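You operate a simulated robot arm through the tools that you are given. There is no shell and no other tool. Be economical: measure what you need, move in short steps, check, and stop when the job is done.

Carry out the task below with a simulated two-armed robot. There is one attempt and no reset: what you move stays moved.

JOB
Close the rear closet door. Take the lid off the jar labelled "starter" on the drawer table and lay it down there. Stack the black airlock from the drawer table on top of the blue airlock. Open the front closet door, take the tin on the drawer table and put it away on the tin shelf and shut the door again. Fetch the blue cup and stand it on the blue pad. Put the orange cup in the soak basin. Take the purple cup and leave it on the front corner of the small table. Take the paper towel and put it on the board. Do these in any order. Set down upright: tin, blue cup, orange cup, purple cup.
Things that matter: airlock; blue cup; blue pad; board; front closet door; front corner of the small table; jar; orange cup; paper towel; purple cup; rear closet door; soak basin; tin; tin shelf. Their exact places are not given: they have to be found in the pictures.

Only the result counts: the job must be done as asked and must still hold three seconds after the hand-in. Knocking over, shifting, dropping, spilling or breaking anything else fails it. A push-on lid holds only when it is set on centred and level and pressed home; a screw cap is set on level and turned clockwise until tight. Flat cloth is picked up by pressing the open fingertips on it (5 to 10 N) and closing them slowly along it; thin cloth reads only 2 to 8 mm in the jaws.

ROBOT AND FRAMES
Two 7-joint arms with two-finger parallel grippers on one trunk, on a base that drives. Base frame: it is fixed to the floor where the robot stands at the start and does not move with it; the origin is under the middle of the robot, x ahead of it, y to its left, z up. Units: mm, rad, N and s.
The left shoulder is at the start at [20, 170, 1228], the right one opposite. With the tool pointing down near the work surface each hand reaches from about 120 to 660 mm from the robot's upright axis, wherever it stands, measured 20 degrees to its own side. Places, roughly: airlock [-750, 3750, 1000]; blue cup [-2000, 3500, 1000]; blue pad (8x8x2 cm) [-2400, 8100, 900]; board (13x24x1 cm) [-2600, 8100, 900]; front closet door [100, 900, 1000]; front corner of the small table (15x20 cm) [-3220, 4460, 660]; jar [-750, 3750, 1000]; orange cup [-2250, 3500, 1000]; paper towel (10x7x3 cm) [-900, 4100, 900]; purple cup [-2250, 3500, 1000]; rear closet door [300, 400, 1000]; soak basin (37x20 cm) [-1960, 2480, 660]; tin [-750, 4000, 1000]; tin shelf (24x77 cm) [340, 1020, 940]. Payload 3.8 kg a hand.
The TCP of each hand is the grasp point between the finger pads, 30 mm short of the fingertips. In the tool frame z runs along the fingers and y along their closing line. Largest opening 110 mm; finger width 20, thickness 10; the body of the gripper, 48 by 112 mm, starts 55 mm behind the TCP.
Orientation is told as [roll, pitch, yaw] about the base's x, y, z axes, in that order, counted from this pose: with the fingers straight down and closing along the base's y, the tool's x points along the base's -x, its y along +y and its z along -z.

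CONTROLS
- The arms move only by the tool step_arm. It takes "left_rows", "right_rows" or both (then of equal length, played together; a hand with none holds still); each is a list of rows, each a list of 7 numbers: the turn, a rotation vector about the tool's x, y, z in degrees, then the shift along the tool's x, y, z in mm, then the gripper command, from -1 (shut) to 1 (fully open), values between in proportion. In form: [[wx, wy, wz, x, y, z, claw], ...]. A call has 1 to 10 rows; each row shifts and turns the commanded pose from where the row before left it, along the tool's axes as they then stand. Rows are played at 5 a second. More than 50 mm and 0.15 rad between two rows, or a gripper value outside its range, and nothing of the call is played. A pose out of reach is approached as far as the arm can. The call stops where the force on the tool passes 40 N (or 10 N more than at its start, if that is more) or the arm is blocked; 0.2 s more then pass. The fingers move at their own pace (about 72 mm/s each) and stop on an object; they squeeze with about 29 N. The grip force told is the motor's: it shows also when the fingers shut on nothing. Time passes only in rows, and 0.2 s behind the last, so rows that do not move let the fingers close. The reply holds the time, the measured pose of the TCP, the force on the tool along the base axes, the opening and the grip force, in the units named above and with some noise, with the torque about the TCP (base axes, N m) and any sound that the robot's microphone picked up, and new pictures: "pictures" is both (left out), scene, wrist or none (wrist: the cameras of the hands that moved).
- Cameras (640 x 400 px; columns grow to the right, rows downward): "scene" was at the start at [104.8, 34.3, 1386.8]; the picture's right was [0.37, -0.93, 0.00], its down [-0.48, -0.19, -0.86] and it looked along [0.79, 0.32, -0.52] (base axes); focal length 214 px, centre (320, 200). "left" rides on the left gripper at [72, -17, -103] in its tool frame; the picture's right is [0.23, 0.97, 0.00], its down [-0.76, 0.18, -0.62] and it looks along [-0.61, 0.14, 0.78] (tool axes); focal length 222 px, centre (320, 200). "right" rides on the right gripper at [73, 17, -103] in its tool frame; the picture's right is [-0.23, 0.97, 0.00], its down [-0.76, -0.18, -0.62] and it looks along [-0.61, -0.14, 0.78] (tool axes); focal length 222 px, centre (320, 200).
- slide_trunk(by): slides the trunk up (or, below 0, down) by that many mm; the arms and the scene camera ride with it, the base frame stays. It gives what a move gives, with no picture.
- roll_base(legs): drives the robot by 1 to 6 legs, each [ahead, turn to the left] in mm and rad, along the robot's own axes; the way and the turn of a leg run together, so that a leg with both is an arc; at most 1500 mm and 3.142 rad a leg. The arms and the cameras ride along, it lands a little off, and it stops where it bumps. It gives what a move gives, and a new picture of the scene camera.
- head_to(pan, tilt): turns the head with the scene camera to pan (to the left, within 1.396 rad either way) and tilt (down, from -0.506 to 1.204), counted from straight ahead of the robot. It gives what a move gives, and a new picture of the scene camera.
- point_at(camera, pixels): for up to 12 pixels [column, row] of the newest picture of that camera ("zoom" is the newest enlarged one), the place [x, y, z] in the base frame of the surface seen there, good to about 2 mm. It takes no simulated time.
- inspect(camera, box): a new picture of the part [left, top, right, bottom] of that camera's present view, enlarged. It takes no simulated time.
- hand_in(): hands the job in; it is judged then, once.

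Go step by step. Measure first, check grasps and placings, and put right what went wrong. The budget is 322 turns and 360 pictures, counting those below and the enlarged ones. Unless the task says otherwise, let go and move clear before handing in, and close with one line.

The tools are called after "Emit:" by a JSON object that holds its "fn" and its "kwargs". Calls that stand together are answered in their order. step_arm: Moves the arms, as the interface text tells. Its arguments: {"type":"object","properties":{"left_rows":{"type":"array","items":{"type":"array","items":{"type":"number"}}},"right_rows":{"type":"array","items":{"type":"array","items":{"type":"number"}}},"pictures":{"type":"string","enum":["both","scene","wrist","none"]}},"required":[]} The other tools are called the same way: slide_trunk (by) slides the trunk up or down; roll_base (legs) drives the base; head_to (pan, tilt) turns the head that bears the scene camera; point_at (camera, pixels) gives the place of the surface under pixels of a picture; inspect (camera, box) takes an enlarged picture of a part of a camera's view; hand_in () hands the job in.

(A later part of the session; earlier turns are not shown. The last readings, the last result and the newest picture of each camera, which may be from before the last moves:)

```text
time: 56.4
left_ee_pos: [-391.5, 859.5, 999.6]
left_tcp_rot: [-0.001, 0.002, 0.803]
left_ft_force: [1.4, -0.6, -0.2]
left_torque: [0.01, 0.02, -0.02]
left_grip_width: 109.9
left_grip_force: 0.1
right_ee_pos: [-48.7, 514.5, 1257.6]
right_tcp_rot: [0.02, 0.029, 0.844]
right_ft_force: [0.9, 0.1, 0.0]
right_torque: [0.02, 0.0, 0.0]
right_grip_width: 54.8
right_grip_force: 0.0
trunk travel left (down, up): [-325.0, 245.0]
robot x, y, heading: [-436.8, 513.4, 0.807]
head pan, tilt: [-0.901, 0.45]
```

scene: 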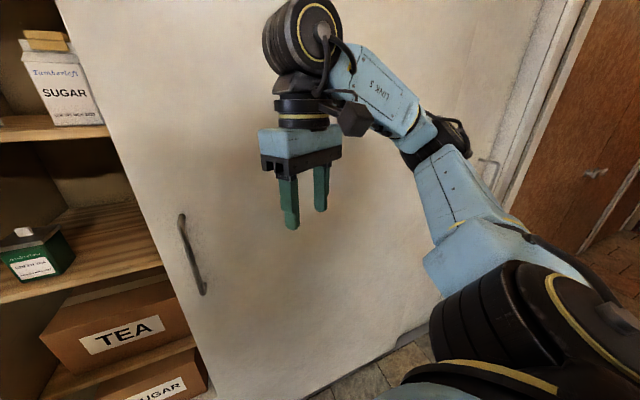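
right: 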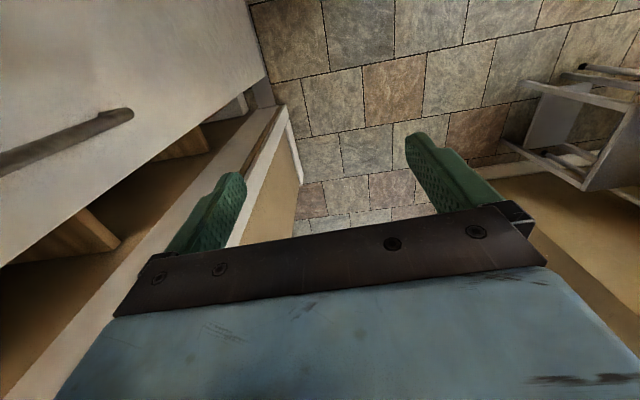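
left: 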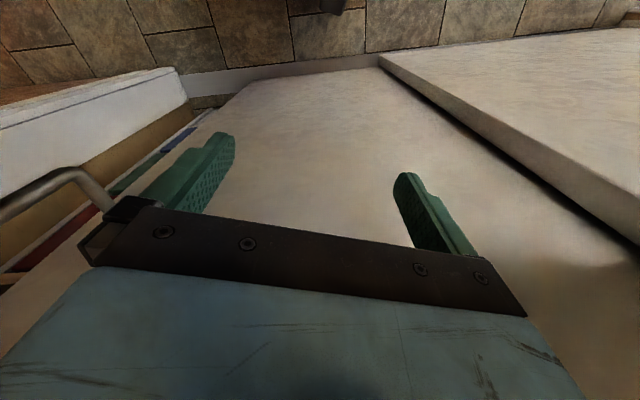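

Emit:
{"fn": "point_at", "kwargs": {"camera": "scene", "pixels": [[130, 190], [205, 285], [183, 225], [160, 268], [60, 225], [100, 220], [110, 200], [120, 255], [50, 265], [10, 240]]}}

Emit:
{"fn": "head_to", "kwargs": {"pan": 0.0, "tilt": 0.3}}

Emit:
{"fn": "inspect", "kwargs": {"camera": "scene", "box": [220, 130, 420, 330]}}

Emit:
{"fn": "point_at", "kwargs": {"camera": "zoom", "pixels": [[100, 100], [200, 150], [300, 200], [400, 150], [330, 250], [500, 50]]}}

```text
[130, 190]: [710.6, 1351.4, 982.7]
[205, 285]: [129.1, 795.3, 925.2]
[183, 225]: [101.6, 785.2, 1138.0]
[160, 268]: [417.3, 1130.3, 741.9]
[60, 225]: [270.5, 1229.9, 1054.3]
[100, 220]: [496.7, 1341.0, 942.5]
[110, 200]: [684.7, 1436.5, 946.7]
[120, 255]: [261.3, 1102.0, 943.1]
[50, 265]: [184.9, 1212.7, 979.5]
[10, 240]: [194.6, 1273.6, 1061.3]
```

```text
time: 57.6
left_ee_pos: [-392.3, 859.7, 1000.2]
left_tcp_rot: [0.001, -0.001, 0.803]
left_ft_force: [0.7, -0.1, -0.6]
left_torque: [-0.02, -0.02, 0.04]
left_grip_width: 110.0
left_grip_force: 0.1
right_ee_pos: [-48.2, 514.8, 1256.9]
right_tcp_rot: [0.022, 0.026, 0.845]
right_ft_force: [0.0, -1.1, -0.2]
right_torque: [0.01, -0.03, -0.02]
right_grip_width: 55.1
right_grip_force: 0.1
trunk travel left (down, up): [-325.0, 245.0]
robot x, y, heading: [-436.3, 511.1, 0.81]
head pan, tilt: [0.0, 0.3]
```

scene: 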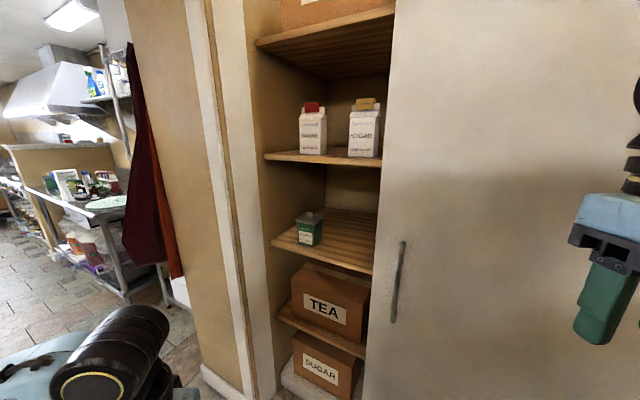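

```text
2.00 times, centred on (320, 230) of scene
```

zoom: 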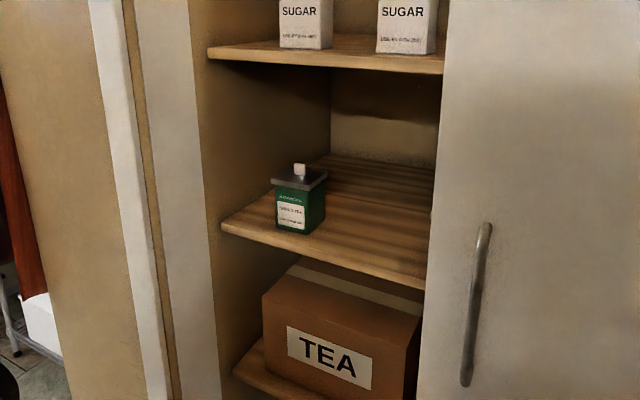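

```text
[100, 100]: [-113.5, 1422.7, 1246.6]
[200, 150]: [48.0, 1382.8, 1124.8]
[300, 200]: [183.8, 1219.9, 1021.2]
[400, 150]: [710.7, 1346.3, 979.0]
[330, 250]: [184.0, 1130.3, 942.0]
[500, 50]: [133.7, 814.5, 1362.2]
```

The closet is open about 0.5 m, the tin shelf (z≈942) has a green tin and free space to its right; good enough. Next, head for the drawer table: turn to the hallway direction and stretch the hands forward to narrow the elbows.

Emit:
{"fn": "roll_base", "kwargs": {"legs": [[0, 1.087]]}}

Emit:
{"fn": "step_arm", "kwargs": {"left_rows": [[0, 0, 0, -45, 0, 0, 0], [0, 0, 0, -45, -10, -15, 0], [0, 0, 0, -45, -15, -15, 0], [0, 0, 0, -45, -15, -15, 0], [0, 0, 0, -45, -15, -15, 0], [0, 0, 0, -25, -15, -15, 0]], "right_rows": [[0, 0, 0, -20, 10, 10, 0], [0, 0, 0, -20, 20, 15, 0], [0, 0, 0, -20, 20, 15, 0], [0, 0, 0, -30, 10, 15, 0], [0, 0, 0, -30, 0, 15, 0], [0, 0, 0, -30, 0, 15, 0]], "pictures": "scene"}}

```text
time: 60.7
left_ee_pos: [-715.7, 718.4, 1000.1]
left_tcp_rot: [0.0, 0.0, 1.873]
left_ft_force: [0.4, -0.3, 0.0]
left_torque: [-0.03, 0.01, 0.0]
left_grip_width: 110.0
left_grip_force: 0.1
right_ee_pos: [-247.8, 852.5, 1257.4]
right_tcp_rot: [0.02, 0.028, 1.912]
right_ft_force: [-0.4, -0.3, 0.4]
right_torque: [0.01, 0.01, -0.02]
right_grip_width: 54.9
right_grip_force: 0.1
trunk travel left (down, up): [-325.0, 245.0]
robot x, y, heading: [-437.4, 513.3, 1.875]
head pan, tilt: [0.0, 0.3]
```

scene: 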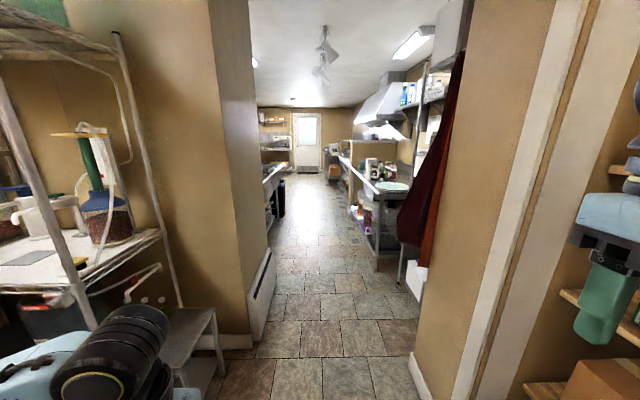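

```text
time: 62.1
left_ee_pos: [-725.0, 979.7, 1074.9]
left_tcp_rot: [0.001, 0.0, 1.87]
left_ft_force: [0.0, 0.2, 0.6]
left_torque: [-0.02, 0.01, -0.03]
left_grip_width: 54.9
left_grip_force: 0.0
right_ee_pos: [-355.3, 974.3, 1168.1]
right_tcp_rot: [0.02, 0.028, 1.91]
right_ft_force: [0.2, -0.8, -0.1]
right_torque: [-0.01, -0.02, 0.04]
right_grip_width: 55.0
right_grip_force: 0.0
trunk travel left (down, up): [-325.0, 245.0]
robot x, y, heading: [-436.1, 515.6, 1.875]
head pan, tilt: [0.0, 0.3]
```

scene: 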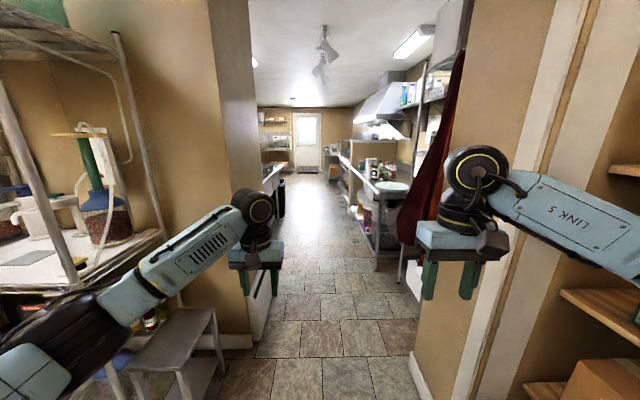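

Emit:
{"fn": "point_at", "kwargs": {"camera": "scene", "pixels": [[258, 335], [270, 255], [412, 360], [415, 300], [455, 395], [85, 290], [155, 240], [210, 310], [375, 255], [400, 280], [285, 215], [405, 200]]}}

Emit:
{"fn": "step_arm", "kwargs": {"right_rows": [[0, 0, 0, -40, 15, -10, 0], [0, 0, 0, -40, 20, -10, 0], [0, 0, 0, -35, 20, -10, 0], [0, 0, 0, 0, 10, 0, 0]], "pictures": "none"}}

Emit:
{"fn": "head_to", "kwargs": {"pan": 1.0, "tilt": 0.6}}

Emit:
{"fn": "head_to", "kwargs": {"pan": -1.0, "tilt": 0.6}}

```text
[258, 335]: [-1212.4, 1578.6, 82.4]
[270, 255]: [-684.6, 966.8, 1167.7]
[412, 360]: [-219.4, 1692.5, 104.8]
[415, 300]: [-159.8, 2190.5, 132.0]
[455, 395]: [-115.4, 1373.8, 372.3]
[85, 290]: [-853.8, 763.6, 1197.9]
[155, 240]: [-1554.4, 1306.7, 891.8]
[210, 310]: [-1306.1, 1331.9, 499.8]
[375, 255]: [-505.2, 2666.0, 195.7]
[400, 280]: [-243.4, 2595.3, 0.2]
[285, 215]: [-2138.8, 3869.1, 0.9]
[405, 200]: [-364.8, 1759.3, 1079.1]
```

```text
time: 63.1
left_ee_pos: [-725.0, 978.0, 1074.4]
left_tcp_rot: [0.0, 0.0, 1.871]
left_ft_force: [0.1, -0.5, 0.2]
left_torque: [-0.01, 0.0, 0.03]
left_grip_width: 54.8
left_grip_force: 0.1
right_ee_pos: [-456.6, 1058.2, 1197.3]
right_tcp_rot: [0.021, 0.027, 1.91]
right_ft_force: [-0.3, 0.6, 0.5]
right_torque: [-0.01, 0.02, 0.0]
right_grip_width: 54.9
right_grip_force: 0.0
trunk travel left (down, up): [-325.0, 245.0]
robot x, y, heading: [-435.7, 513.6, 1.872]
head pan, tilt: [0.0, 0.3]
```

```text
time: 64.3
left_ee_pos: [-726.8, 978.3, 1075.0]
left_tcp_rot: [0.001, -0.001, 1.872]
left_ft_force: [0.5, -0.1, 0.2]
left_torque: [0.0, -0.03, 0.0]
left_grip_width: 55.1
left_grip_force: 0.1
right_ee_pos: [-456.8, 1057.5, 1198.1]
right_tcp_rot: [0.022, 0.028, 1.911]
right_ft_force: [0.3, -0.3, 0.6]
right_torque: [-0.01, 0.01, 0.01]
right_grip_width: 54.9
right_grip_force: 0.0
trunk travel left (down, up): [-325.0, 245.0]
robot x, y, heading: [-433.6, 514.8, 1.881]
head pan, tilt: [1.0, 0.6]
```

scene: 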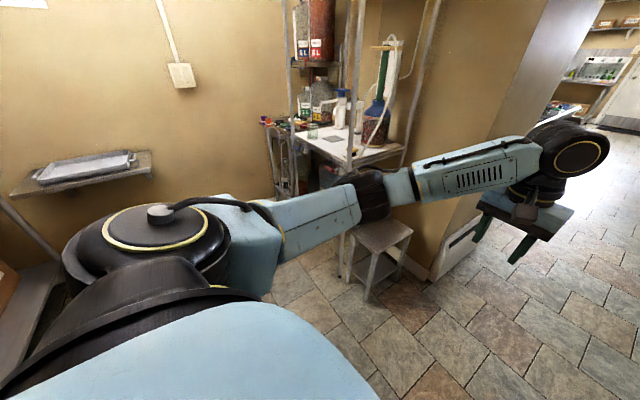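

```text
time: 66.3
left_ee_pos: [-726.2, 978.9, 1073.6]
left_tcp_rot: [-0.001, 0.001, 1.87]
left_ft_force: [0.2, 0.4, 0.4]
left_torque: [0.01, 0.01, 0.01]
left_grip_width: 54.9
left_grip_force: 0.2
right_ee_pos: [-457.0, 1058.8, 1197.3]
right_tcp_rot: [0.02, 0.027, 1.914]
right_ft_force: [-0.2, 0.6, 0.8]
right_torque: [-0.03, 0.0, 0.0]
right_grip_width: 55.1
right_grip_force: 0.1
trunk travel left (down, up): [-325.0, 245.0]
robot x, y, heading: [-435.4, 514.1, 1.88]
head pan, tilt: [-1.0, 0.6]
```

scene: 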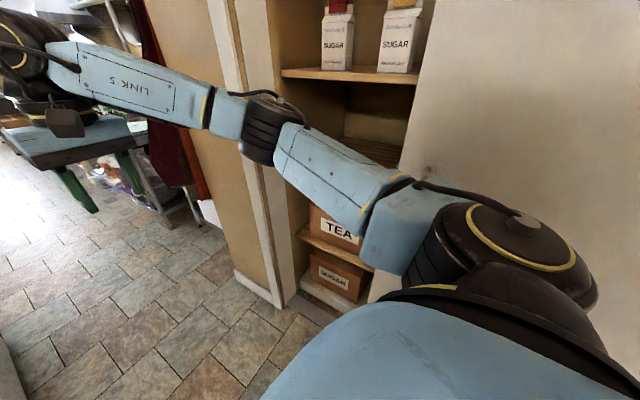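

In this posture the arms are far narrower. I'll drive through the corridor centre into the kitchen and look around.

Emit:
{"fn": "roll_base", "kwargs": {"legs": [[0, -0.06], [1160, 0], [0, 0.16], [1000, 0]]}}

Emit:
{"fn": "head_to", "kwargs": {"pan": -0.7, "tilt": 0.35}}

Emit:
{"fn": "head_to", "kwargs": {"pan": 0.6, "tilt": 0.35}}

```text
time: 77.8
left_ee_pos: [-1410.0, 2949.2, 1074.2]
left_tcp_rot: [-0.001, 0.0, 1.967]
left_ft_force: [0.4, 0.3, -0.1]
left_torque: [-0.02, -0.01, -0.01]
left_grip_width: 54.7
left_grip_force: 0.1
right_ee_pos: [-1149.7, 3055.1, 1197.7]
right_tcp_rot: [0.02, 0.028, 2.008]
right_ft_force: [-0.1, -0.2, 0.4]
right_torque: [-0.02, 0.01, 0.0]
right_grip_width: 55.0
right_grip_force: 0.1
trunk travel left (down, up): [-325.0, 245.0]
robot x, y, heading: [-1073.7, 2515.1, 1.972]
head pan, tilt: [-1.0, 0.6]
```

scene: 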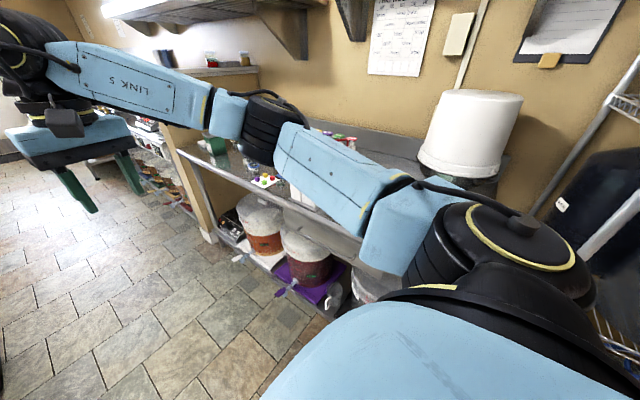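

```text
time: 78.6
left_ee_pos: [-1409.2, 2949.2, 1074.9]
left_tcp_rot: [0.0, 0.0, 1.966]
left_ft_force: [0.6, -0.3, -0.3]
left_torque: [0.03, -0.04, 0.03]
left_grip_width: 54.9
left_grip_force: 0.0
right_ee_pos: [-1149.4, 3053.9, 1197.4]
right_tcp_rot: [0.022, 0.027, 2.007]
right_ft_force: [0.3, 0.5, -0.2]
right_torque: [0.02, 0.01, 0.02]
right_grip_width: 54.9
right_grip_force: 0.0
trunk travel left (down, up): [-325.0, 245.0]
robot x, y, heading: [-1081.1, 2515.3, 1.975]
head pan, tilt: [-0.7, 0.351]
```

scene: 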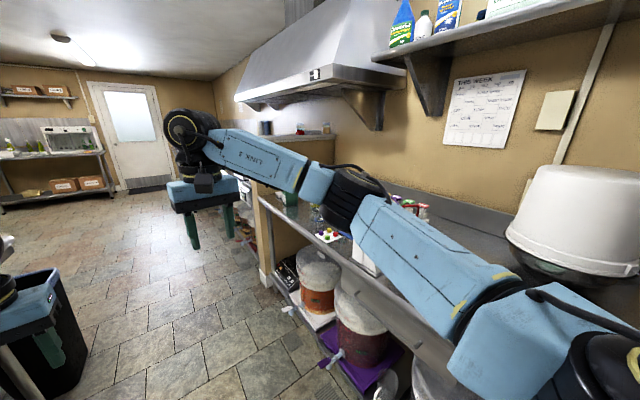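

```text
time: 80.1
left_ee_pos: [-1409.0, 2949.9, 1073.3]
left_tcp_rot: [-0.001, -0.002, 1.967]
left_ft_force: [0.4, 0.3, -0.1]
left_torque: [0.0, 0.0, 0.0]
left_grip_width: 55.0
left_grip_force: 0.1
right_ee_pos: [-1149.1, 3053.9, 1197.7]
right_tcp_rot: [0.02, 0.028, 2.009]
right_ft_force: [-0.8, 0.1, 0.1]
right_torque: [0.0, 0.03, 0.03]
right_grip_width: 55.2
right_grip_force: 0.2
trunk travel left (down, up): [-325.0, 245.0]
robot x, y, heading: [-1073.4, 2519.6, 1.971]
head pan, tilt: [0.6, 0.351]
```

scene: 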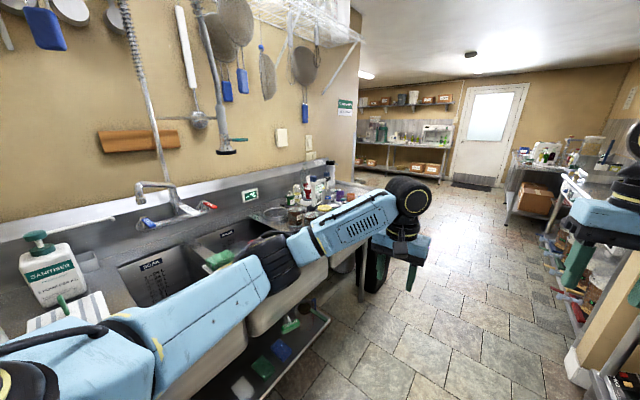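

Emit:
{"fn": "point_at", "kwargs": {"camera": "scene", "pixels": [[368, 280], [350, 200], [375, 190], [575, 355], [520, 195], [630, 260], [330, 160], [355, 185], [560, 200], [600, 160], [545, 255], [470, 300]]}}

Emit:
{"fn": "inspect", "kwargs": {"camera": "scene", "box": [240, 130, 440, 255]}}

Emit:
{"fn": "inspect", "kwargs": {"camera": "scene", "box": [490, 110, 640, 270]}}

```text
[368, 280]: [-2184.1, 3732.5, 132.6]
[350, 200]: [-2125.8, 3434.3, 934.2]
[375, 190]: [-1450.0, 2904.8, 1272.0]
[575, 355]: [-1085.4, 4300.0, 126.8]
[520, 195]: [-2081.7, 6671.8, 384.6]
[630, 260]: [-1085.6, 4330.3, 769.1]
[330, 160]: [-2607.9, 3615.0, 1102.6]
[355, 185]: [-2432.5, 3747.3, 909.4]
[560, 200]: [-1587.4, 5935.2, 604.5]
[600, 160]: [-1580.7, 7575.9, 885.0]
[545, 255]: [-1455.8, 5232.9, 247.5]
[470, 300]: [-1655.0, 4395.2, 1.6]
```

```text
3.20 times, centred on (340, 192) of scene
```

zoom: 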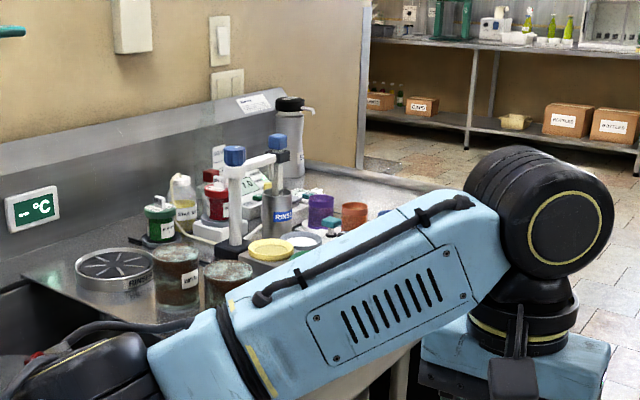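

```text
2.50 times, centred on (565, 190) of scene
```

zoom: 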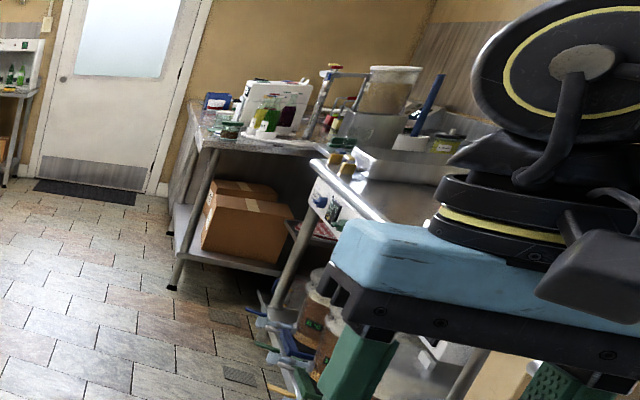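

Emit:
{"fn": "roll_base", "kwargs": {"legs": [[1070, 0.0]]}}

Emit:
{"fn": "head_to", "kwargs": {"pan": -1.39, "tilt": 0.4}}

Emit:
{"fn": "head_to", "kwargs": {"pan": 1.2, "tilt": 0.4}}

```text
time: 85.7
left_ee_pos: [-1850.4, 3944.8, 1074.7]
left_tcp_rot: [-0.001, -0.001, 1.984]
left_ft_force: [0.3, 0.8, -0.3]
left_torque: [0.03, 0.03, 0.0]
left_grip_width: 55.0
left_grip_force: 0.1
right_ee_pos: [-1591.2, 4054.7, 1198.0]
right_tcp_rot: [0.022, 0.027, 2.025]
right_ft_force: [-0.3, 0.3, 0.1]
right_torque: [0.01, -0.04, 0.02]
right_grip_width: 54.9
right_grip_force: 0.0
trunk travel left (down, up): [-325.0, 245.0]
robot x, y, heading: [-1506.3, 3518.5, 1.989]
head pan, tilt: [0.6, 0.351]
```

scene: 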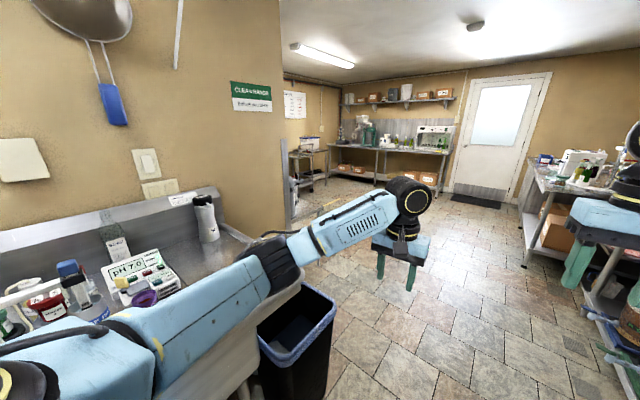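

```text
time: 87.6
left_ee_pos: [-1851.0, 3946.1, 1074.7]
left_tcp_rot: [0.0, 0.002, 1.983]
left_ft_force: [0.2, -0.2, 0.8]
left_torque: [0.01, -0.04, 0.04]
left_grip_width: 54.8
left_grip_force: 0.0
right_ee_pos: [-1591.4, 4054.6, 1197.3]
right_tcp_rot: [0.02, 0.028, 2.024]
right_ft_force: [0.1, -0.1, 0.1]
right_torque: [0.03, 0.03, 0.0]
right_grip_width: 55.1
right_grip_force: 0.0
trunk travel left (down, up): [-325.0, 245.0]
robot x, y, heading: [-1507.6, 3512.8, 1.986]
head pan, tilt: [-1.389, 0.4]
```

scene: 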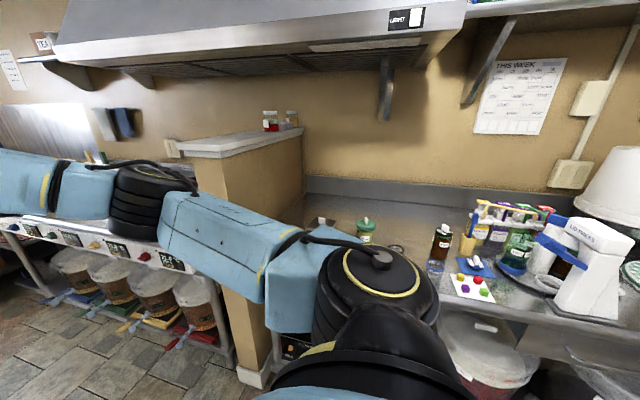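

```text
time: 90.0
left_ee_pos: [-1851.3, 3944.9, 1074.1]
left_tcp_rot: [0.0, -0.001, 1.981]
left_ft_force: [-0.4, 0.3, -0.3]
left_torque: [-0.01, 0.0, 0.01]
left_grip_width: 55.3
left_grip_force: 0.0
right_ee_pos: [-1590.9, 4054.9, 1197.8]
right_tcp_rot: [0.02, 0.028, 2.022]
right_ft_force: [-0.4, -0.2, 0.3]
right_torque: [0.01, -0.01, 0.01]
right_grip_width: 55.1
right_grip_force: 0.1
trunk travel left (down, up): [-325.0, 245.0]
robot x, y, heading: [-1507.7, 3517.4, 1.988]
head pan, tilt: [1.201, 0.4]
```

scene: 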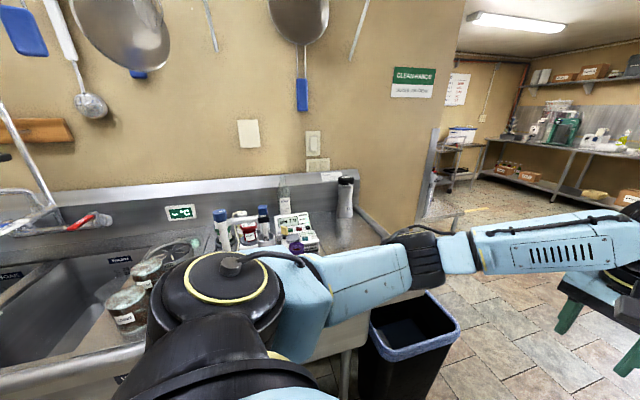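

The drawer table is to my right. I'll turn to face it.

Emit:
{"fn": "head_to", "kwargs": {"pan": 0.0, "tilt": 0.5}}

Emit:
{"fn": "roll_base", "kwargs": {"legs": [[0, -1.85]]}}

```text
time: 91.3
left_ee_pos: [-1850.5, 3946.3, 1073.8]
left_tcp_rot: [0.0, 0.0, 1.982]
left_ft_force: [0.1, 0.6, -0.3]
left_torque: [0.01, -0.01, 0.01]
left_grip_width: 54.9
left_grip_force: 0.1
right_ee_pos: [-1591.9, 4055.0, 1197.7]
right_tcp_rot: [0.021, 0.027, 2.022]
right_ft_force: [-0.3, 0.6, -1.2]
right_torque: [-0.04, 0.0, 0.03]
right_grip_width: 54.9
right_grip_force: 0.1
trunk travel left (down, up): [-325.0, 245.0]
robot x, y, heading: [-1505.9, 3517.4, 1.988]
head pan, tilt: [0.0, 0.499]
```

scene: 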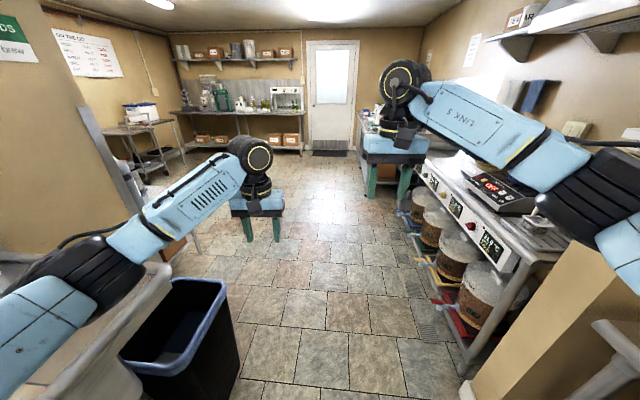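

```text
time: 96.3
left_ee_pos: [-993.5, 3702.8, 1074.6]
left_tcp_rot: [0.0, 0.003, 0.086]
left_ft_force: [0.0, 0.9, -0.3]
left_torque: [0.01, 0.04, -0.01]
left_grip_width: 55.0
left_grip_force: 0.0
right_ee_pos: [-974.4, 3423.9, 1197.7]
right_tcp_rot: [0.021, 0.029, 0.129]
right_ft_force: [0.2, 0.5, -0.1]
right_torque: [-0.01, 0.02, 0.02]
right_grip_width: 55.1
right_grip_force: 0.0
trunk travel left (down, up): [-325.0, 245.0]
robot x, y, heading: [-1508.3, 3518.4, 0.093]
head pan, tilt: [0.0, 0.499]
```

scene: 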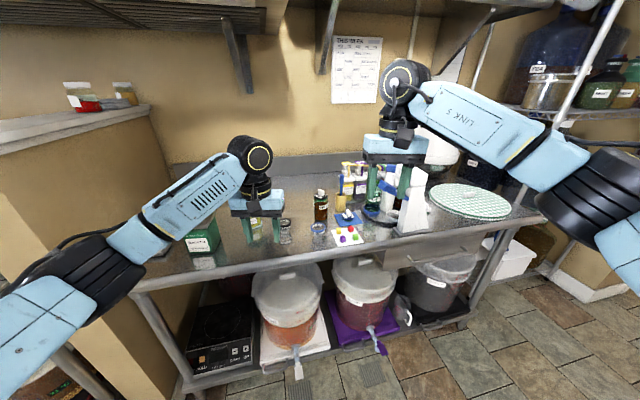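

Emit:
{"fn": "step_arm", "kwargs": {"left_rows": [[0, 0, 0, 40, 30, -40, 0], [0, 0, 0, 40, 30, -40, 0], [0, 0, 0, 40, 30, -40, 0], [0, 0, 0, 40, 30, 0, 0], [0, 0, 0, 40, 20, 0, 0]], "right_rows": [[0, 0, 0, 40, -30, 0, 0], [0, 0, 0, 40, -30, 0, 0], [0, 0, 0, 40, -30, 0, 0], [0, 0, 0, 40, -30, 0, 0], [0, 0, 0, 40, -20, 0, 0]], "pictures": "none"}}

Emit:
{"fn": "head_to", "kwargs": {"pan": 0.15, "tilt": 0.5}}

Emit:
{"fn": "inspect", "kwargs": {"camera": "scene", "box": [150, 100, 470, 300]}}

```text
refused: row 1 steps farther than a row can; nothing moved
```

```text
time: 97.0
left_ee_pos: [-994.5, 3704.4, 1073.9]
left_tcp_rot: [0.0, 0.0, 0.087]
left_ft_force: [-0.9, 0.4, -0.1]
left_torque: [0.03, 0.03, 0.01]
left_grip_width: 55.2
left_grip_force: 0.1
right_ee_pos: [-973.3, 3424.2, 1196.8]
right_tcp_rot: [0.021, 0.028, 0.131]
right_ft_force: [0.9, 0.0, 0.0]
right_torque: [-0.02, -0.01, 0.0]
right_grip_width: 54.9
right_grip_force: 0.0
trunk travel left (down, up): [-325.0, 245.0]
robot x, y, heading: [-1506.8, 3519.9, 0.091]
head pan, tilt: [0.15, 0.499]
```

scene: 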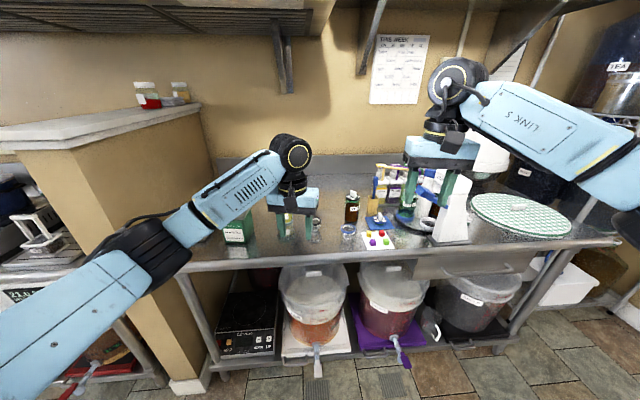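

```text
2.00 times, centred on (310, 200) of scene
```

zoom: 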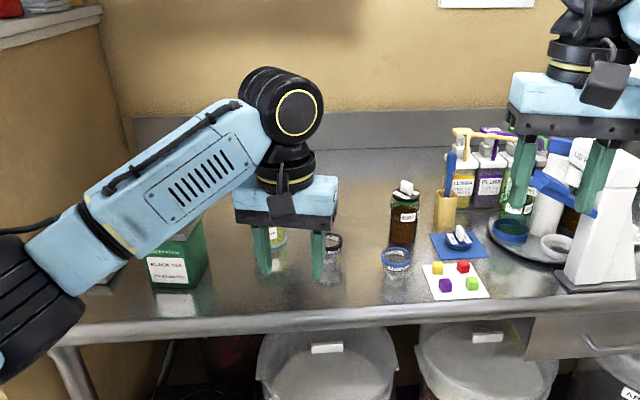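

Airlock-like rings (black at (333,245), blue at (397,258)), a dark bottle and a green tin are visible. I'll retract the hands for a clear view.

Emit:
{"fn": "step_arm", "kwargs": {"left_rows": [[0, 0, 0, 28, 0, -40, 0], [0, 0, 0, 28, 0, -40, 0], [0, 0, 0, 40, 20, -20, 0], [0, 0, 0, 40, 25, 0, 0], [0, 0, 0, 40, 25, 0, 0], [0, 0, 0, 40, 25, 0, 0], [0, 0, 0, 30, 25, 0, 0]], "right_rows": [[0, 0, 0, 40, -25, 0, 0], [0, 0, 0, 40, -25, 0, 0], [0, 0, 0, 40, -25, 0, 0], [0, 0, 0, 40, -25, 0, 0], [0, 0, 0, 40, -20, 0, 0], [0, 0, 0, 30, -20, 0, 0], [0, 0, 0, 10, 0, 0, 0]], "pictures": "scene"}}

Emit:
{"fn": "inspect", "kwargs": {"camera": "scene", "box": [200, 150, 400, 275]}}

Emit:
{"fn": "inspect", "kwargs": {"camera": "scene", "box": [330, 130, 530, 255]}}

```text
time: 98.6
left_ee_pos: [-1251.0, 3802.3, 1177.0]
left_tcp_rot: [0.001, 0.0, 0.089]
left_ft_force: [0.1, 0.2, 0.3]
left_torque: [-0.01, -0.03, 0.0]
left_grip_width: 54.7
left_grip_force: 0.0
right_ee_pos: [-1194.2, 3255.7, 1201.2]
right_tcp_rot: [0.018, 0.027, 0.129]
right_ft_force: [0.3, -0.4, 0.5]
right_torque: [-0.03, -0.02, 0.03]
right_grip_width: 55.2
right_grip_force: 0.0
trunk travel left (down, up): [-325.0, 245.0]
robot x, y, heading: [-1507.7, 3518.1, 0.093]
head pan, tilt: [0.15, 0.499]
```

scene: 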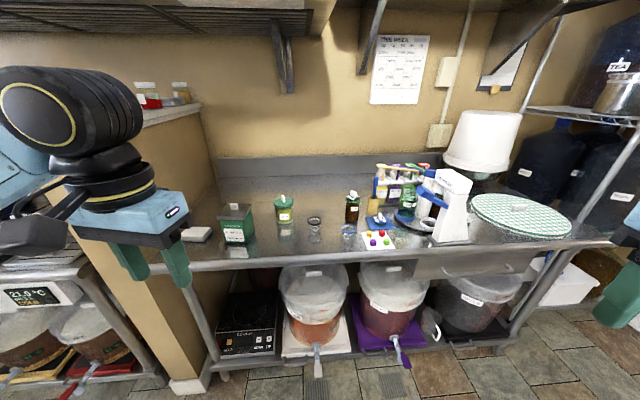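

```text
3.20 times, centred on (300, 212) of scene
```

zoom: 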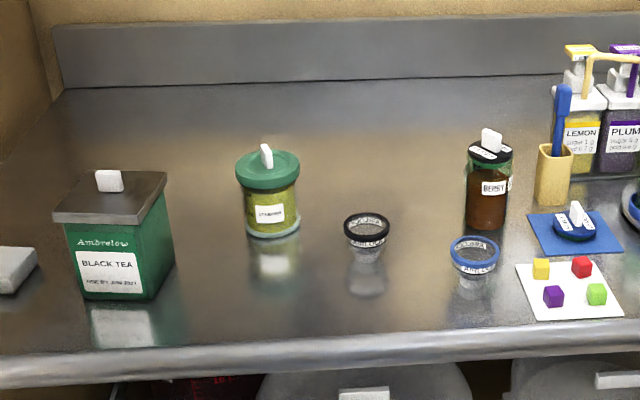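

```text
3.20 times, centred on (430, 192) of scene
```

zoom: 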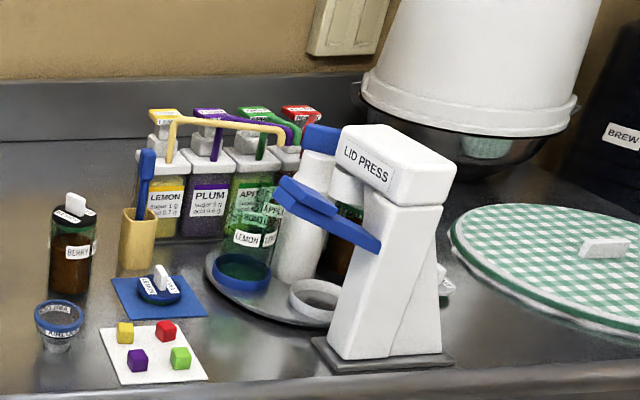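

Emit:
{"fn": "inspect", "kwargs": {"camera": "scene", "box": [180, 180, 380, 280]}}

Emit:
{"fn": "point_at", "kwargs": {"camera": "scene", "pixels": [[196, 233], [186, 238], [206, 235], [235, 206], [219, 215], [250, 210], [224, 236], [248, 236], [237, 241], [300, 262], [400, 255]]}}

```text
3.20 times, centred on (280, 230) of scene
```

zoom: 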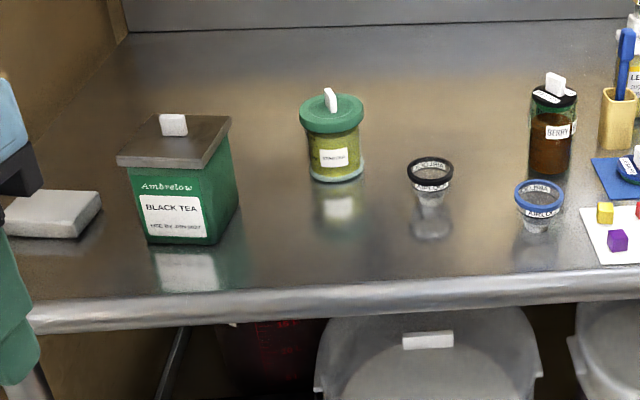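

```text
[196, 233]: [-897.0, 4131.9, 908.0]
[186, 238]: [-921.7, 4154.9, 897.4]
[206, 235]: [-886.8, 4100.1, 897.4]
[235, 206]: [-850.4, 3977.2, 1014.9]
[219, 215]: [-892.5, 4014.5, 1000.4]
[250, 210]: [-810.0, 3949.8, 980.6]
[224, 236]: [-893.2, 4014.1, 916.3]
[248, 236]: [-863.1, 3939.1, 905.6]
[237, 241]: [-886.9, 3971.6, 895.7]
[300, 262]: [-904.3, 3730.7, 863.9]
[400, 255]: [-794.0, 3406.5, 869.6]
```

Emit:
{"fn": "point_at", "kwargs": {"camera": "zoom", "pixels": [[331, 98], [331, 118], [302, 115], [362, 112], [333, 170], [430, 170], [411, 172], [450, 172], [430, 197], [539, 192], [518, 198], [562, 198]]}}

Emit:
{"fn": "point_at", "kwargs": {"camera": "zoom", "pixels": [[536, 225], [430, 187], [430, 158], [172, 125], [118, 158], [190, 168], [230, 120], [160, 115], [98, 195], [80, 235], [5, 235], [270, 220]]}}

```text
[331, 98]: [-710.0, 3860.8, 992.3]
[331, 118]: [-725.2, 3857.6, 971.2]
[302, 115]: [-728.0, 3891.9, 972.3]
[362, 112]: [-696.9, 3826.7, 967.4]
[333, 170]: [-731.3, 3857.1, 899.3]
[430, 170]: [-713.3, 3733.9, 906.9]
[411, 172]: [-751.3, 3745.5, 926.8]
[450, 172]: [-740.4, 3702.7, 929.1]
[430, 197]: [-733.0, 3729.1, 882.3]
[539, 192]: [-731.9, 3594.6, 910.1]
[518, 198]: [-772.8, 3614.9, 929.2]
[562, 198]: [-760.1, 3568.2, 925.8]
```

```text
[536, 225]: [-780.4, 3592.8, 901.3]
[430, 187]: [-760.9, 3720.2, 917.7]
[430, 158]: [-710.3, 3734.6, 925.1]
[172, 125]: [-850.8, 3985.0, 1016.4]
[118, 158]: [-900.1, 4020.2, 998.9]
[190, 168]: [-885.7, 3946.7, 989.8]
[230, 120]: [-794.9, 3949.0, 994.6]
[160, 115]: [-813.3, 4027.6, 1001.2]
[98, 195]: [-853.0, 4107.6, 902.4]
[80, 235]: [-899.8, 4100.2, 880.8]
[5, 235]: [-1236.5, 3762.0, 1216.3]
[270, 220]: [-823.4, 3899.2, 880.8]
```

Tabletop is z≈881. Jar at (-708,3859), black airlock (-735,3724), blue airlock (-756,3591), tin near (-848,3985), towel (-890,4125). I'll drive closer, to about (-1280,3700) facing the table.

Emit:
{"fn": "roll_base", "kwargs": {"legs": [[0, 0.585], [285, 0], [0, -0.676]]}}

Emit:
{"fn": "head_to", "kwargs": {"pan": 0.1, "tilt": 0.7}}

```text
time: 104.1
left_ee_pos: [-1015.3, 3970.9, 1179.4]
left_tcp_rot: [0.008, -0.01, 0.036]
left_ft_force: [0.0, -0.4, -0.2]
left_torque: [-0.02, -0.02, 0.03]
left_grip_width: 55.0
left_grip_force: 0.1
right_ee_pos: [-995.3, 3417.0, 1203.8]
right_tcp_rot: [0.024, 0.017, 0.062]
right_ft_force: [0.1, 0.7, -0.1]
right_torque: [0.01, -0.01, 0.0]
right_grip_width: 54.9
right_grip_force: 0.0
trunk travel left (down, up): [-325.0, 245.0]
robot x, y, heading: [-1283.4, 3703.8, 0.038]
head pan, tilt: [0.15, 0.499]
stopped in leg 3: the robot was blocked; the commanded pose is now the measured one
```

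scene: 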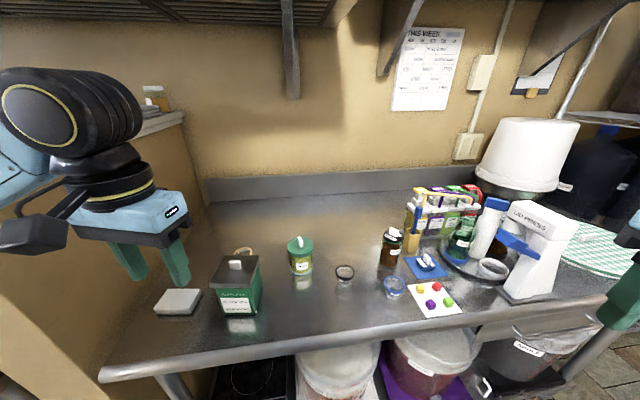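

```text
time: 104.8
left_ee_pos: [-1016.7, 3969.6, 1179.0]
left_tcp_rot: [0.006, -0.012, 0.033]
left_ft_force: [0.5, 0.4, 0.2]
left_torque: [0.02, 0.01, -0.03]
left_grip_width: 55.2
left_grip_force: 0.1
right_ee_pos: [-997.2, 3416.2, 1202.1]
right_tcp_rot: [0.024, 0.014, 0.06]
right_ft_force: [-0.7, -0.3, 0.6]
right_torque: [-0.02, -0.01, 0.02]
right_grip_width: 55.1
right_grip_force: 0.1
trunk travel left (down, up): [-325.0, 245.0]
robot x, y, heading: [-1279.0, 3701.6, 0.037]
head pan, tilt: [0.099, 0.7]
```

scene: 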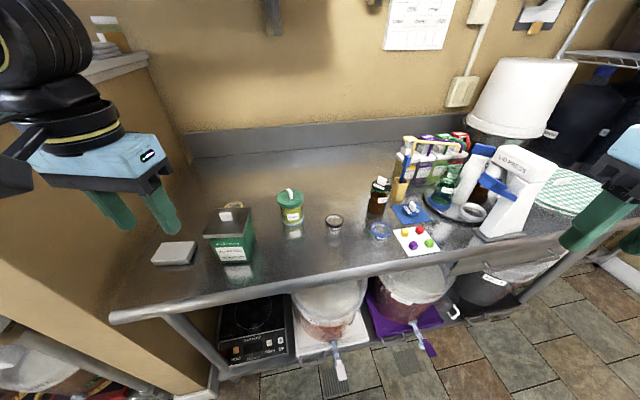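

Emit:
{"fn": "inspect", "kwargs": {"camera": "scene", "box": [300, 160, 460, 260]}}

Emit:
{"fn": "point_at", "kwargs": {"camera": "zoom", "pixels": [[101, 240], [101, 212], [140, 225], [140, 240], [278, 285], [317, 255], [355, 280], [317, 305], [312, 90], [290, 100], [340, 100], [310, 190]]}}

```text
4.00 times, centred on (380, 210) of scene
```

zoom: 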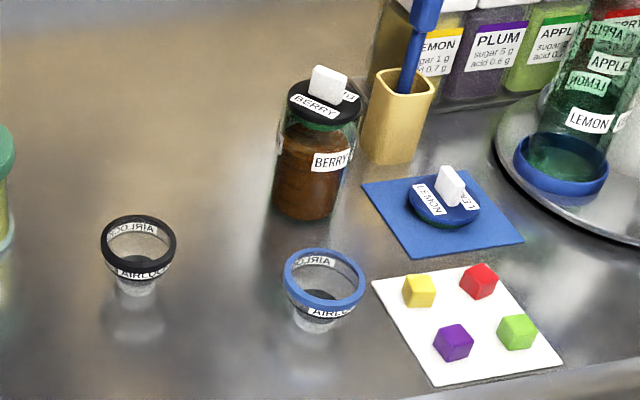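

```text
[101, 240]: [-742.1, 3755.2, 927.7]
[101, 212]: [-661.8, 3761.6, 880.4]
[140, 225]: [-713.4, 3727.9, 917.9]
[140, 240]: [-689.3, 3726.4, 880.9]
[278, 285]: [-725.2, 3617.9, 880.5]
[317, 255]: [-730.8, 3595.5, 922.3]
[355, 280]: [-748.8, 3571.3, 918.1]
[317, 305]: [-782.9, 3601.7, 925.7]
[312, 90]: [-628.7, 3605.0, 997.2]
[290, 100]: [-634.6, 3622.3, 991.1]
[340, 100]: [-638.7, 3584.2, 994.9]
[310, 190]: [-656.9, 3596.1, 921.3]
```

Emit:
{"fn": "point_at", "kwargs": {"camera": "zoom", "pixels": [[103, 238], [105, 250], [174, 240], [171, 252], [136, 280], [142, 220], [287, 272], [290, 287], [363, 285], [360, 297], [325, 312], [325, 252]]}}

```text
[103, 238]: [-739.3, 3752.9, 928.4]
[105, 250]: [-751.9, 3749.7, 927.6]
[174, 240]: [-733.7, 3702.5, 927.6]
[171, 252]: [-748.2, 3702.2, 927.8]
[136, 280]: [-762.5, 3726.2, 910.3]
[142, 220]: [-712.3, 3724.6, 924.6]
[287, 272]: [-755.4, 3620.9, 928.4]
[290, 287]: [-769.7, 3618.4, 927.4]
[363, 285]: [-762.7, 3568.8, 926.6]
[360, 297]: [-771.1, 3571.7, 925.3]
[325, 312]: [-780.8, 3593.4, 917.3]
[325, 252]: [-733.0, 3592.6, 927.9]
```

Black airlock centre (-737,3728), blue (-757,3595), rims at z≈928, Ø≈52. I'll bring the left hand above the black one.

Emit:
{"fn": "step_arm", "kwargs": {"left_rows": [[0, 0, 0, -38, -32, 0, 0.5], [0, 0, 0, -38, -32, 0, 0.5], [0, 0, 0, -38, -32, 0, 0.5], [0, 0, 0, -38, -32, 0, 0.5], [0, 0, 0, -38, -32, 0, 0.5], [0, 0, 0, -38, -32, 0, 0.5], [0, 0, 0, -38, -32, 0, 0.5], [0, 0, 1.9, -6, -27, 0, 0.5], [0, 0, 0, 0, 0, 40, 0.5], [0, 0, 0, 0, 0, 40, 0.5]]}}

```text
time: 105.9
left_ee_pos: [-843.2, 3810.1, 1180.6]
left_tcp_rot: [0.021, -0.008, -0.037]
left_ft_force: [-2.8, -1.4, 1.3]
left_torque: [0.05, -0.26, -0.03]
left_grip_width: 82.4
left_grip_force: 0.1
right_ee_pos: [-1004.5, 3385.4, 1197.3]
right_tcp_rot: [0.034, 0.027, -0.007]
right_ft_force: [0.7, -1.5, 0.2]
right_torque: [0.16, 0.01, -0.01]
right_grip_width: 54.9
right_grip_force: 0.0
trunk travel left (down, up): [-325.0, 245.0]
robot x, y, heading: [-1272.8, 3702.0, 0.113]
head pan, tilt: [0.099, 0.7]
stopped in row 5 (right hand): the arm was blocked; the commanded pose is now the measured one
```

scene: 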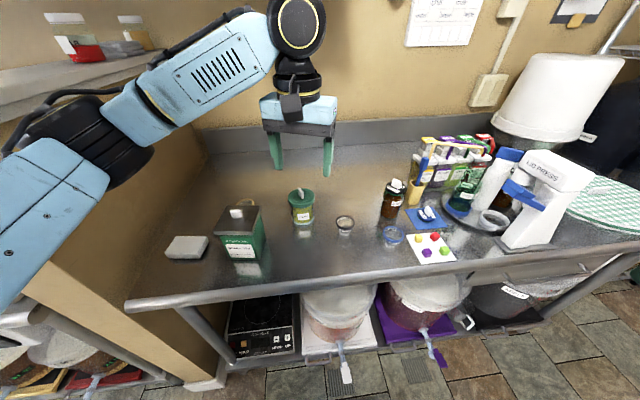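
left: 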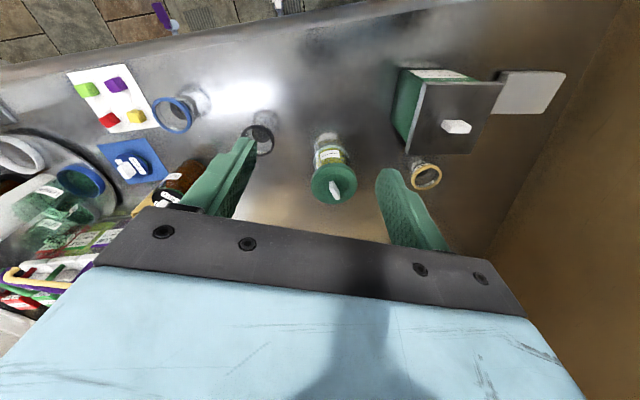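

Emit:
{"fn": "step_arm", "kwargs": {"left_rows": [[0, 0, 0, 0, 0, 0, 0.5], [0, 0, 0, 0, 0, 0, 0.5]], "right_rows": [[0, 0, 0, 0, 0, 0, 0], [0, 0, 0, 0, 0, 0, 0]], "pictures": "none"}}

Emit:
{"fn": "head_to", "kwargs": {"pan": -1.1, "tilt": 0.6}}

Emit:
{"fn": "head_to", "kwargs": {"pan": 1.1, "tilt": 0.6}}

```text
time: 106.5
left_ee_pos: [-844.8, 3841.5, 1175.6]
left_tcp_rot: [0.004, -0.006, -0.013]
left_ft_force: [-0.1, 2.1, -0.5]
left_torque: [-0.1, -0.03, -0.02]
left_grip_width: 82.5
left_grip_force: 0.1
right_ee_pos: [-998.3, 3413.4, 1203.1]
right_tcp_rot: [0.016, 0.027, 0.017]
right_ft_force: [-0.5, 1.1, 0.9]
right_torque: [-0.09, -0.03, 0.0]
right_grip_width: 54.9
right_grip_force: 0.1
trunk travel left (down, up): [-325.0, 245.0]
robot x, y, heading: [-1277.6, 3702.7, 0.113]
head pan, tilt: [0.099, 0.7]
```

```text
time: 107.9
left_ee_pos: [-843.0, 3835.9, 1175.3]
left_tcp_rot: [0.009, -0.004, -0.014]
left_ft_force: [-0.3, -0.6, 0.0]
left_torque: [0.02, -0.01, 0.01]
left_grip_width: 82.5
left_grip_force: 0.0
right_ee_pos: [-996.4, 3406.6, 1201.1]
right_tcp_rot: [0.019, 0.027, 0.017]
right_ft_force: [1.0, 0.0, -0.4]
right_torque: [0.0, 0.0, -0.03]
right_grip_width: 54.9
right_grip_force: 0.1
trunk travel left (down, up): [-325.0, 245.0]
robot x, y, heading: [-1277.7, 3702.8, 0.107]
head pan, tilt: [-1.1, 0.6]
```

scene: 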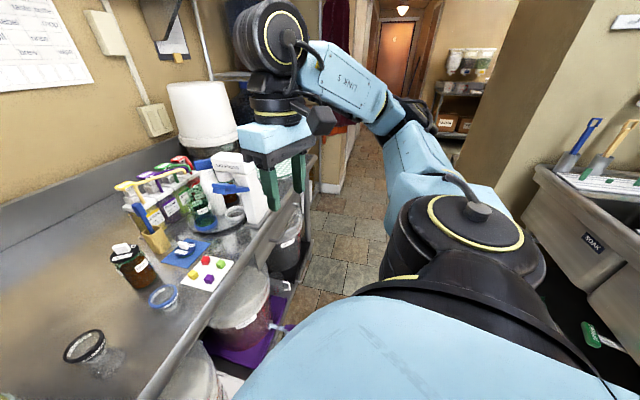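

```text
time: 109.9
left_ee_pos: [-844.4, 3835.5, 1175.3]
left_tcp_rot: [0.009, -0.002, -0.014]
left_ft_force: [0.2, 0.6, -0.4]
left_torque: [-0.01, 0.0, -0.01]
left_grip_width: 82.7
left_grip_force: 0.0
right_ee_pos: [-996.2, 3406.7, 1201.8]
right_tcp_rot: [0.021, 0.027, 0.017]
right_ft_force: [-0.5, 0.2, 0.9]
right_torque: [0.04, -0.04, -0.01]
right_grip_width: 55.0
right_grip_force: 0.0
trunk travel left (down, up): [-325.0, 245.0]
robot x, y, heading: [-1278.8, 3701.0, 0.107]
head pan, tilt: [1.1, 0.6]
```

scene: 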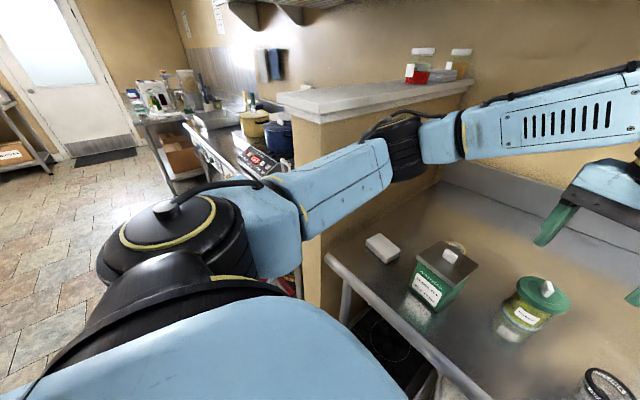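

The left elbow rests on the partition's edge, so I'm too far left. I'll back out and come in again about 130 mm further right.

Emit:
{"fn": "roll_base", "kwargs": {"legs": [[-250, 0], [0, -0.52], [255, 0], [0, 0.5]]}}

Emit:
{"fn": "head_to", "kwargs": {"pan": 0.1, "tilt": 0.7}}

```text
time: 116.2
left_ee_pos: [-867.4, 3694.8, 1175.9]
left_tcp_rot: [0.009, -0.003, -0.036]
left_ft_force: [-0.1, 0.1, 0.1]
left_torque: [0.01, 0.0, 0.0]
left_grip_width: 82.4
left_grip_force: 0.1
right_ee_pos: [-1029.5, 3268.8, 1201.1]
right_tcp_rot: [0.019, 0.026, -0.003]
right_ft_force: [0.7, 0.8, 0.5]
right_torque: [0.01, 0.0, 0.0]
right_grip_width: 55.2
right_grip_force: 0.2
trunk travel left (down, up): [-325.0, 245.0]
robot x, y, heading: [-1308.0, 3570.9, 0.087]
head pan, tilt: [1.1, 0.6]
```

scene: 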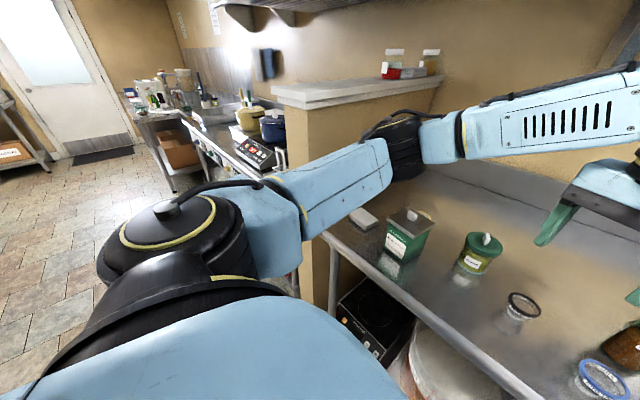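

```text
time: 117.5
left_ee_pos: [-868.2, 3694.4, 1175.2]
left_tcp_rot: [0.007, -0.004, -0.034]
left_ft_force: [-0.2, 0.1, 0.1]
left_torque: [0.0, 0.0, 0.01]
left_grip_width: 82.5
left_grip_force: 0.0
right_ee_pos: [-1028.4, 3269.2, 1200.7]
right_tcp_rot: [0.018, 0.026, -0.005]
right_ft_force: [0.8, -0.2, 0.1]
right_torque: [0.0, -0.02, -0.02]
right_grip_width: 55.0
right_grip_force: 0.1
trunk travel left (down, up): [-325.0, 245.0]
robot x, y, heading: [-1307.3, 3568.9, 0.087]
head pan, tilt: [0.099, 0.7]
```

scene: 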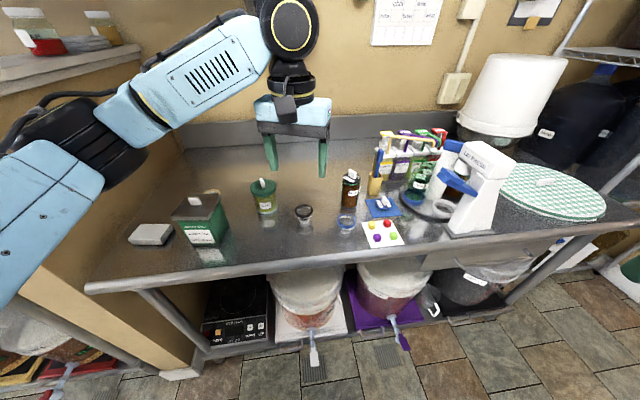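

Emit:
{"fn": "step_arm", "kwargs": {"left_rows": [[0, 0, -1.9, -44, 13, 0, 0.5], [0, 0, 0, -44, 12, 0, 0.5], [0, 0, 0, -42, 11, 0, 0.5], [0, 0, 0, 0, 0, 45, 0.5], [0, 0, 0, 0, 0, 45, 0.5], [0, 0, 0, 0, 0, 45, 0.5], [0, 0, 0, 0, 0, 45, 0.5], [0, 0, 0, 0, 0, 25, 0.5], [0, 0, 0, 0, 0, 0, 0.5]]}}

```text
time: 119.5
left_ee_pos: [-734.4, 3728.2, 971.9]
left_tcp_rot: [0.007, -0.003, -0.003]
left_ft_force: [-0.9, -0.5, -0.1]
left_torque: [-0.02, 0.01, 0.0]
left_grip_width: 82.4
left_grip_force: 0.1
right_ee_pos: [-1029.2, 3267.6, 1200.6]
right_tcp_rot: [0.02, 0.026, -0.002]
right_ft_force: [-0.5, -0.2, -0.6]
right_torque: [-0.02, 0.01, -0.02]
right_grip_width: 55.0
right_grip_force: 0.0
trunk travel left (down, up): [-325.0, 245.0]
robot x, y, heading: [-1303.3, 3569.3, 0.09]
head pan, tilt: [0.099, 0.7]
```

scene: 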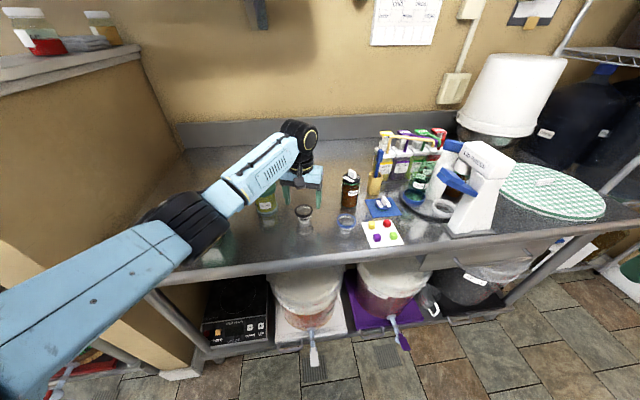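
left: 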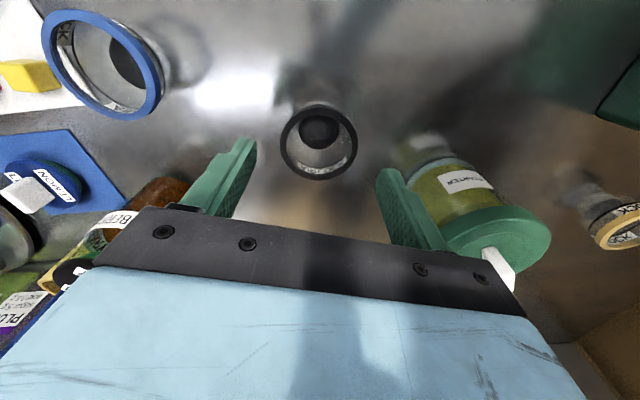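

Emit:
{"fn": "point_at", "kwargs": {"camera": "left", "pixels": [[283, 145], [355, 145], [318, 108], [318, 176], [320, 130], [45, 45], [160, 85], [100, 15], [105, 112], [128, 62]]}}

```text
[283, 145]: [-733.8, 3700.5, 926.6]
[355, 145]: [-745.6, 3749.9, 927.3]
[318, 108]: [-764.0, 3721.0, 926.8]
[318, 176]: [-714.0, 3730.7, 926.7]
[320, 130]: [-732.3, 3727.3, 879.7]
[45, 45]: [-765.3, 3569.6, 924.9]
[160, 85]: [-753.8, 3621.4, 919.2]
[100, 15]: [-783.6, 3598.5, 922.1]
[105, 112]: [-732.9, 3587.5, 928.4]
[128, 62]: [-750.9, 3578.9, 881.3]
```

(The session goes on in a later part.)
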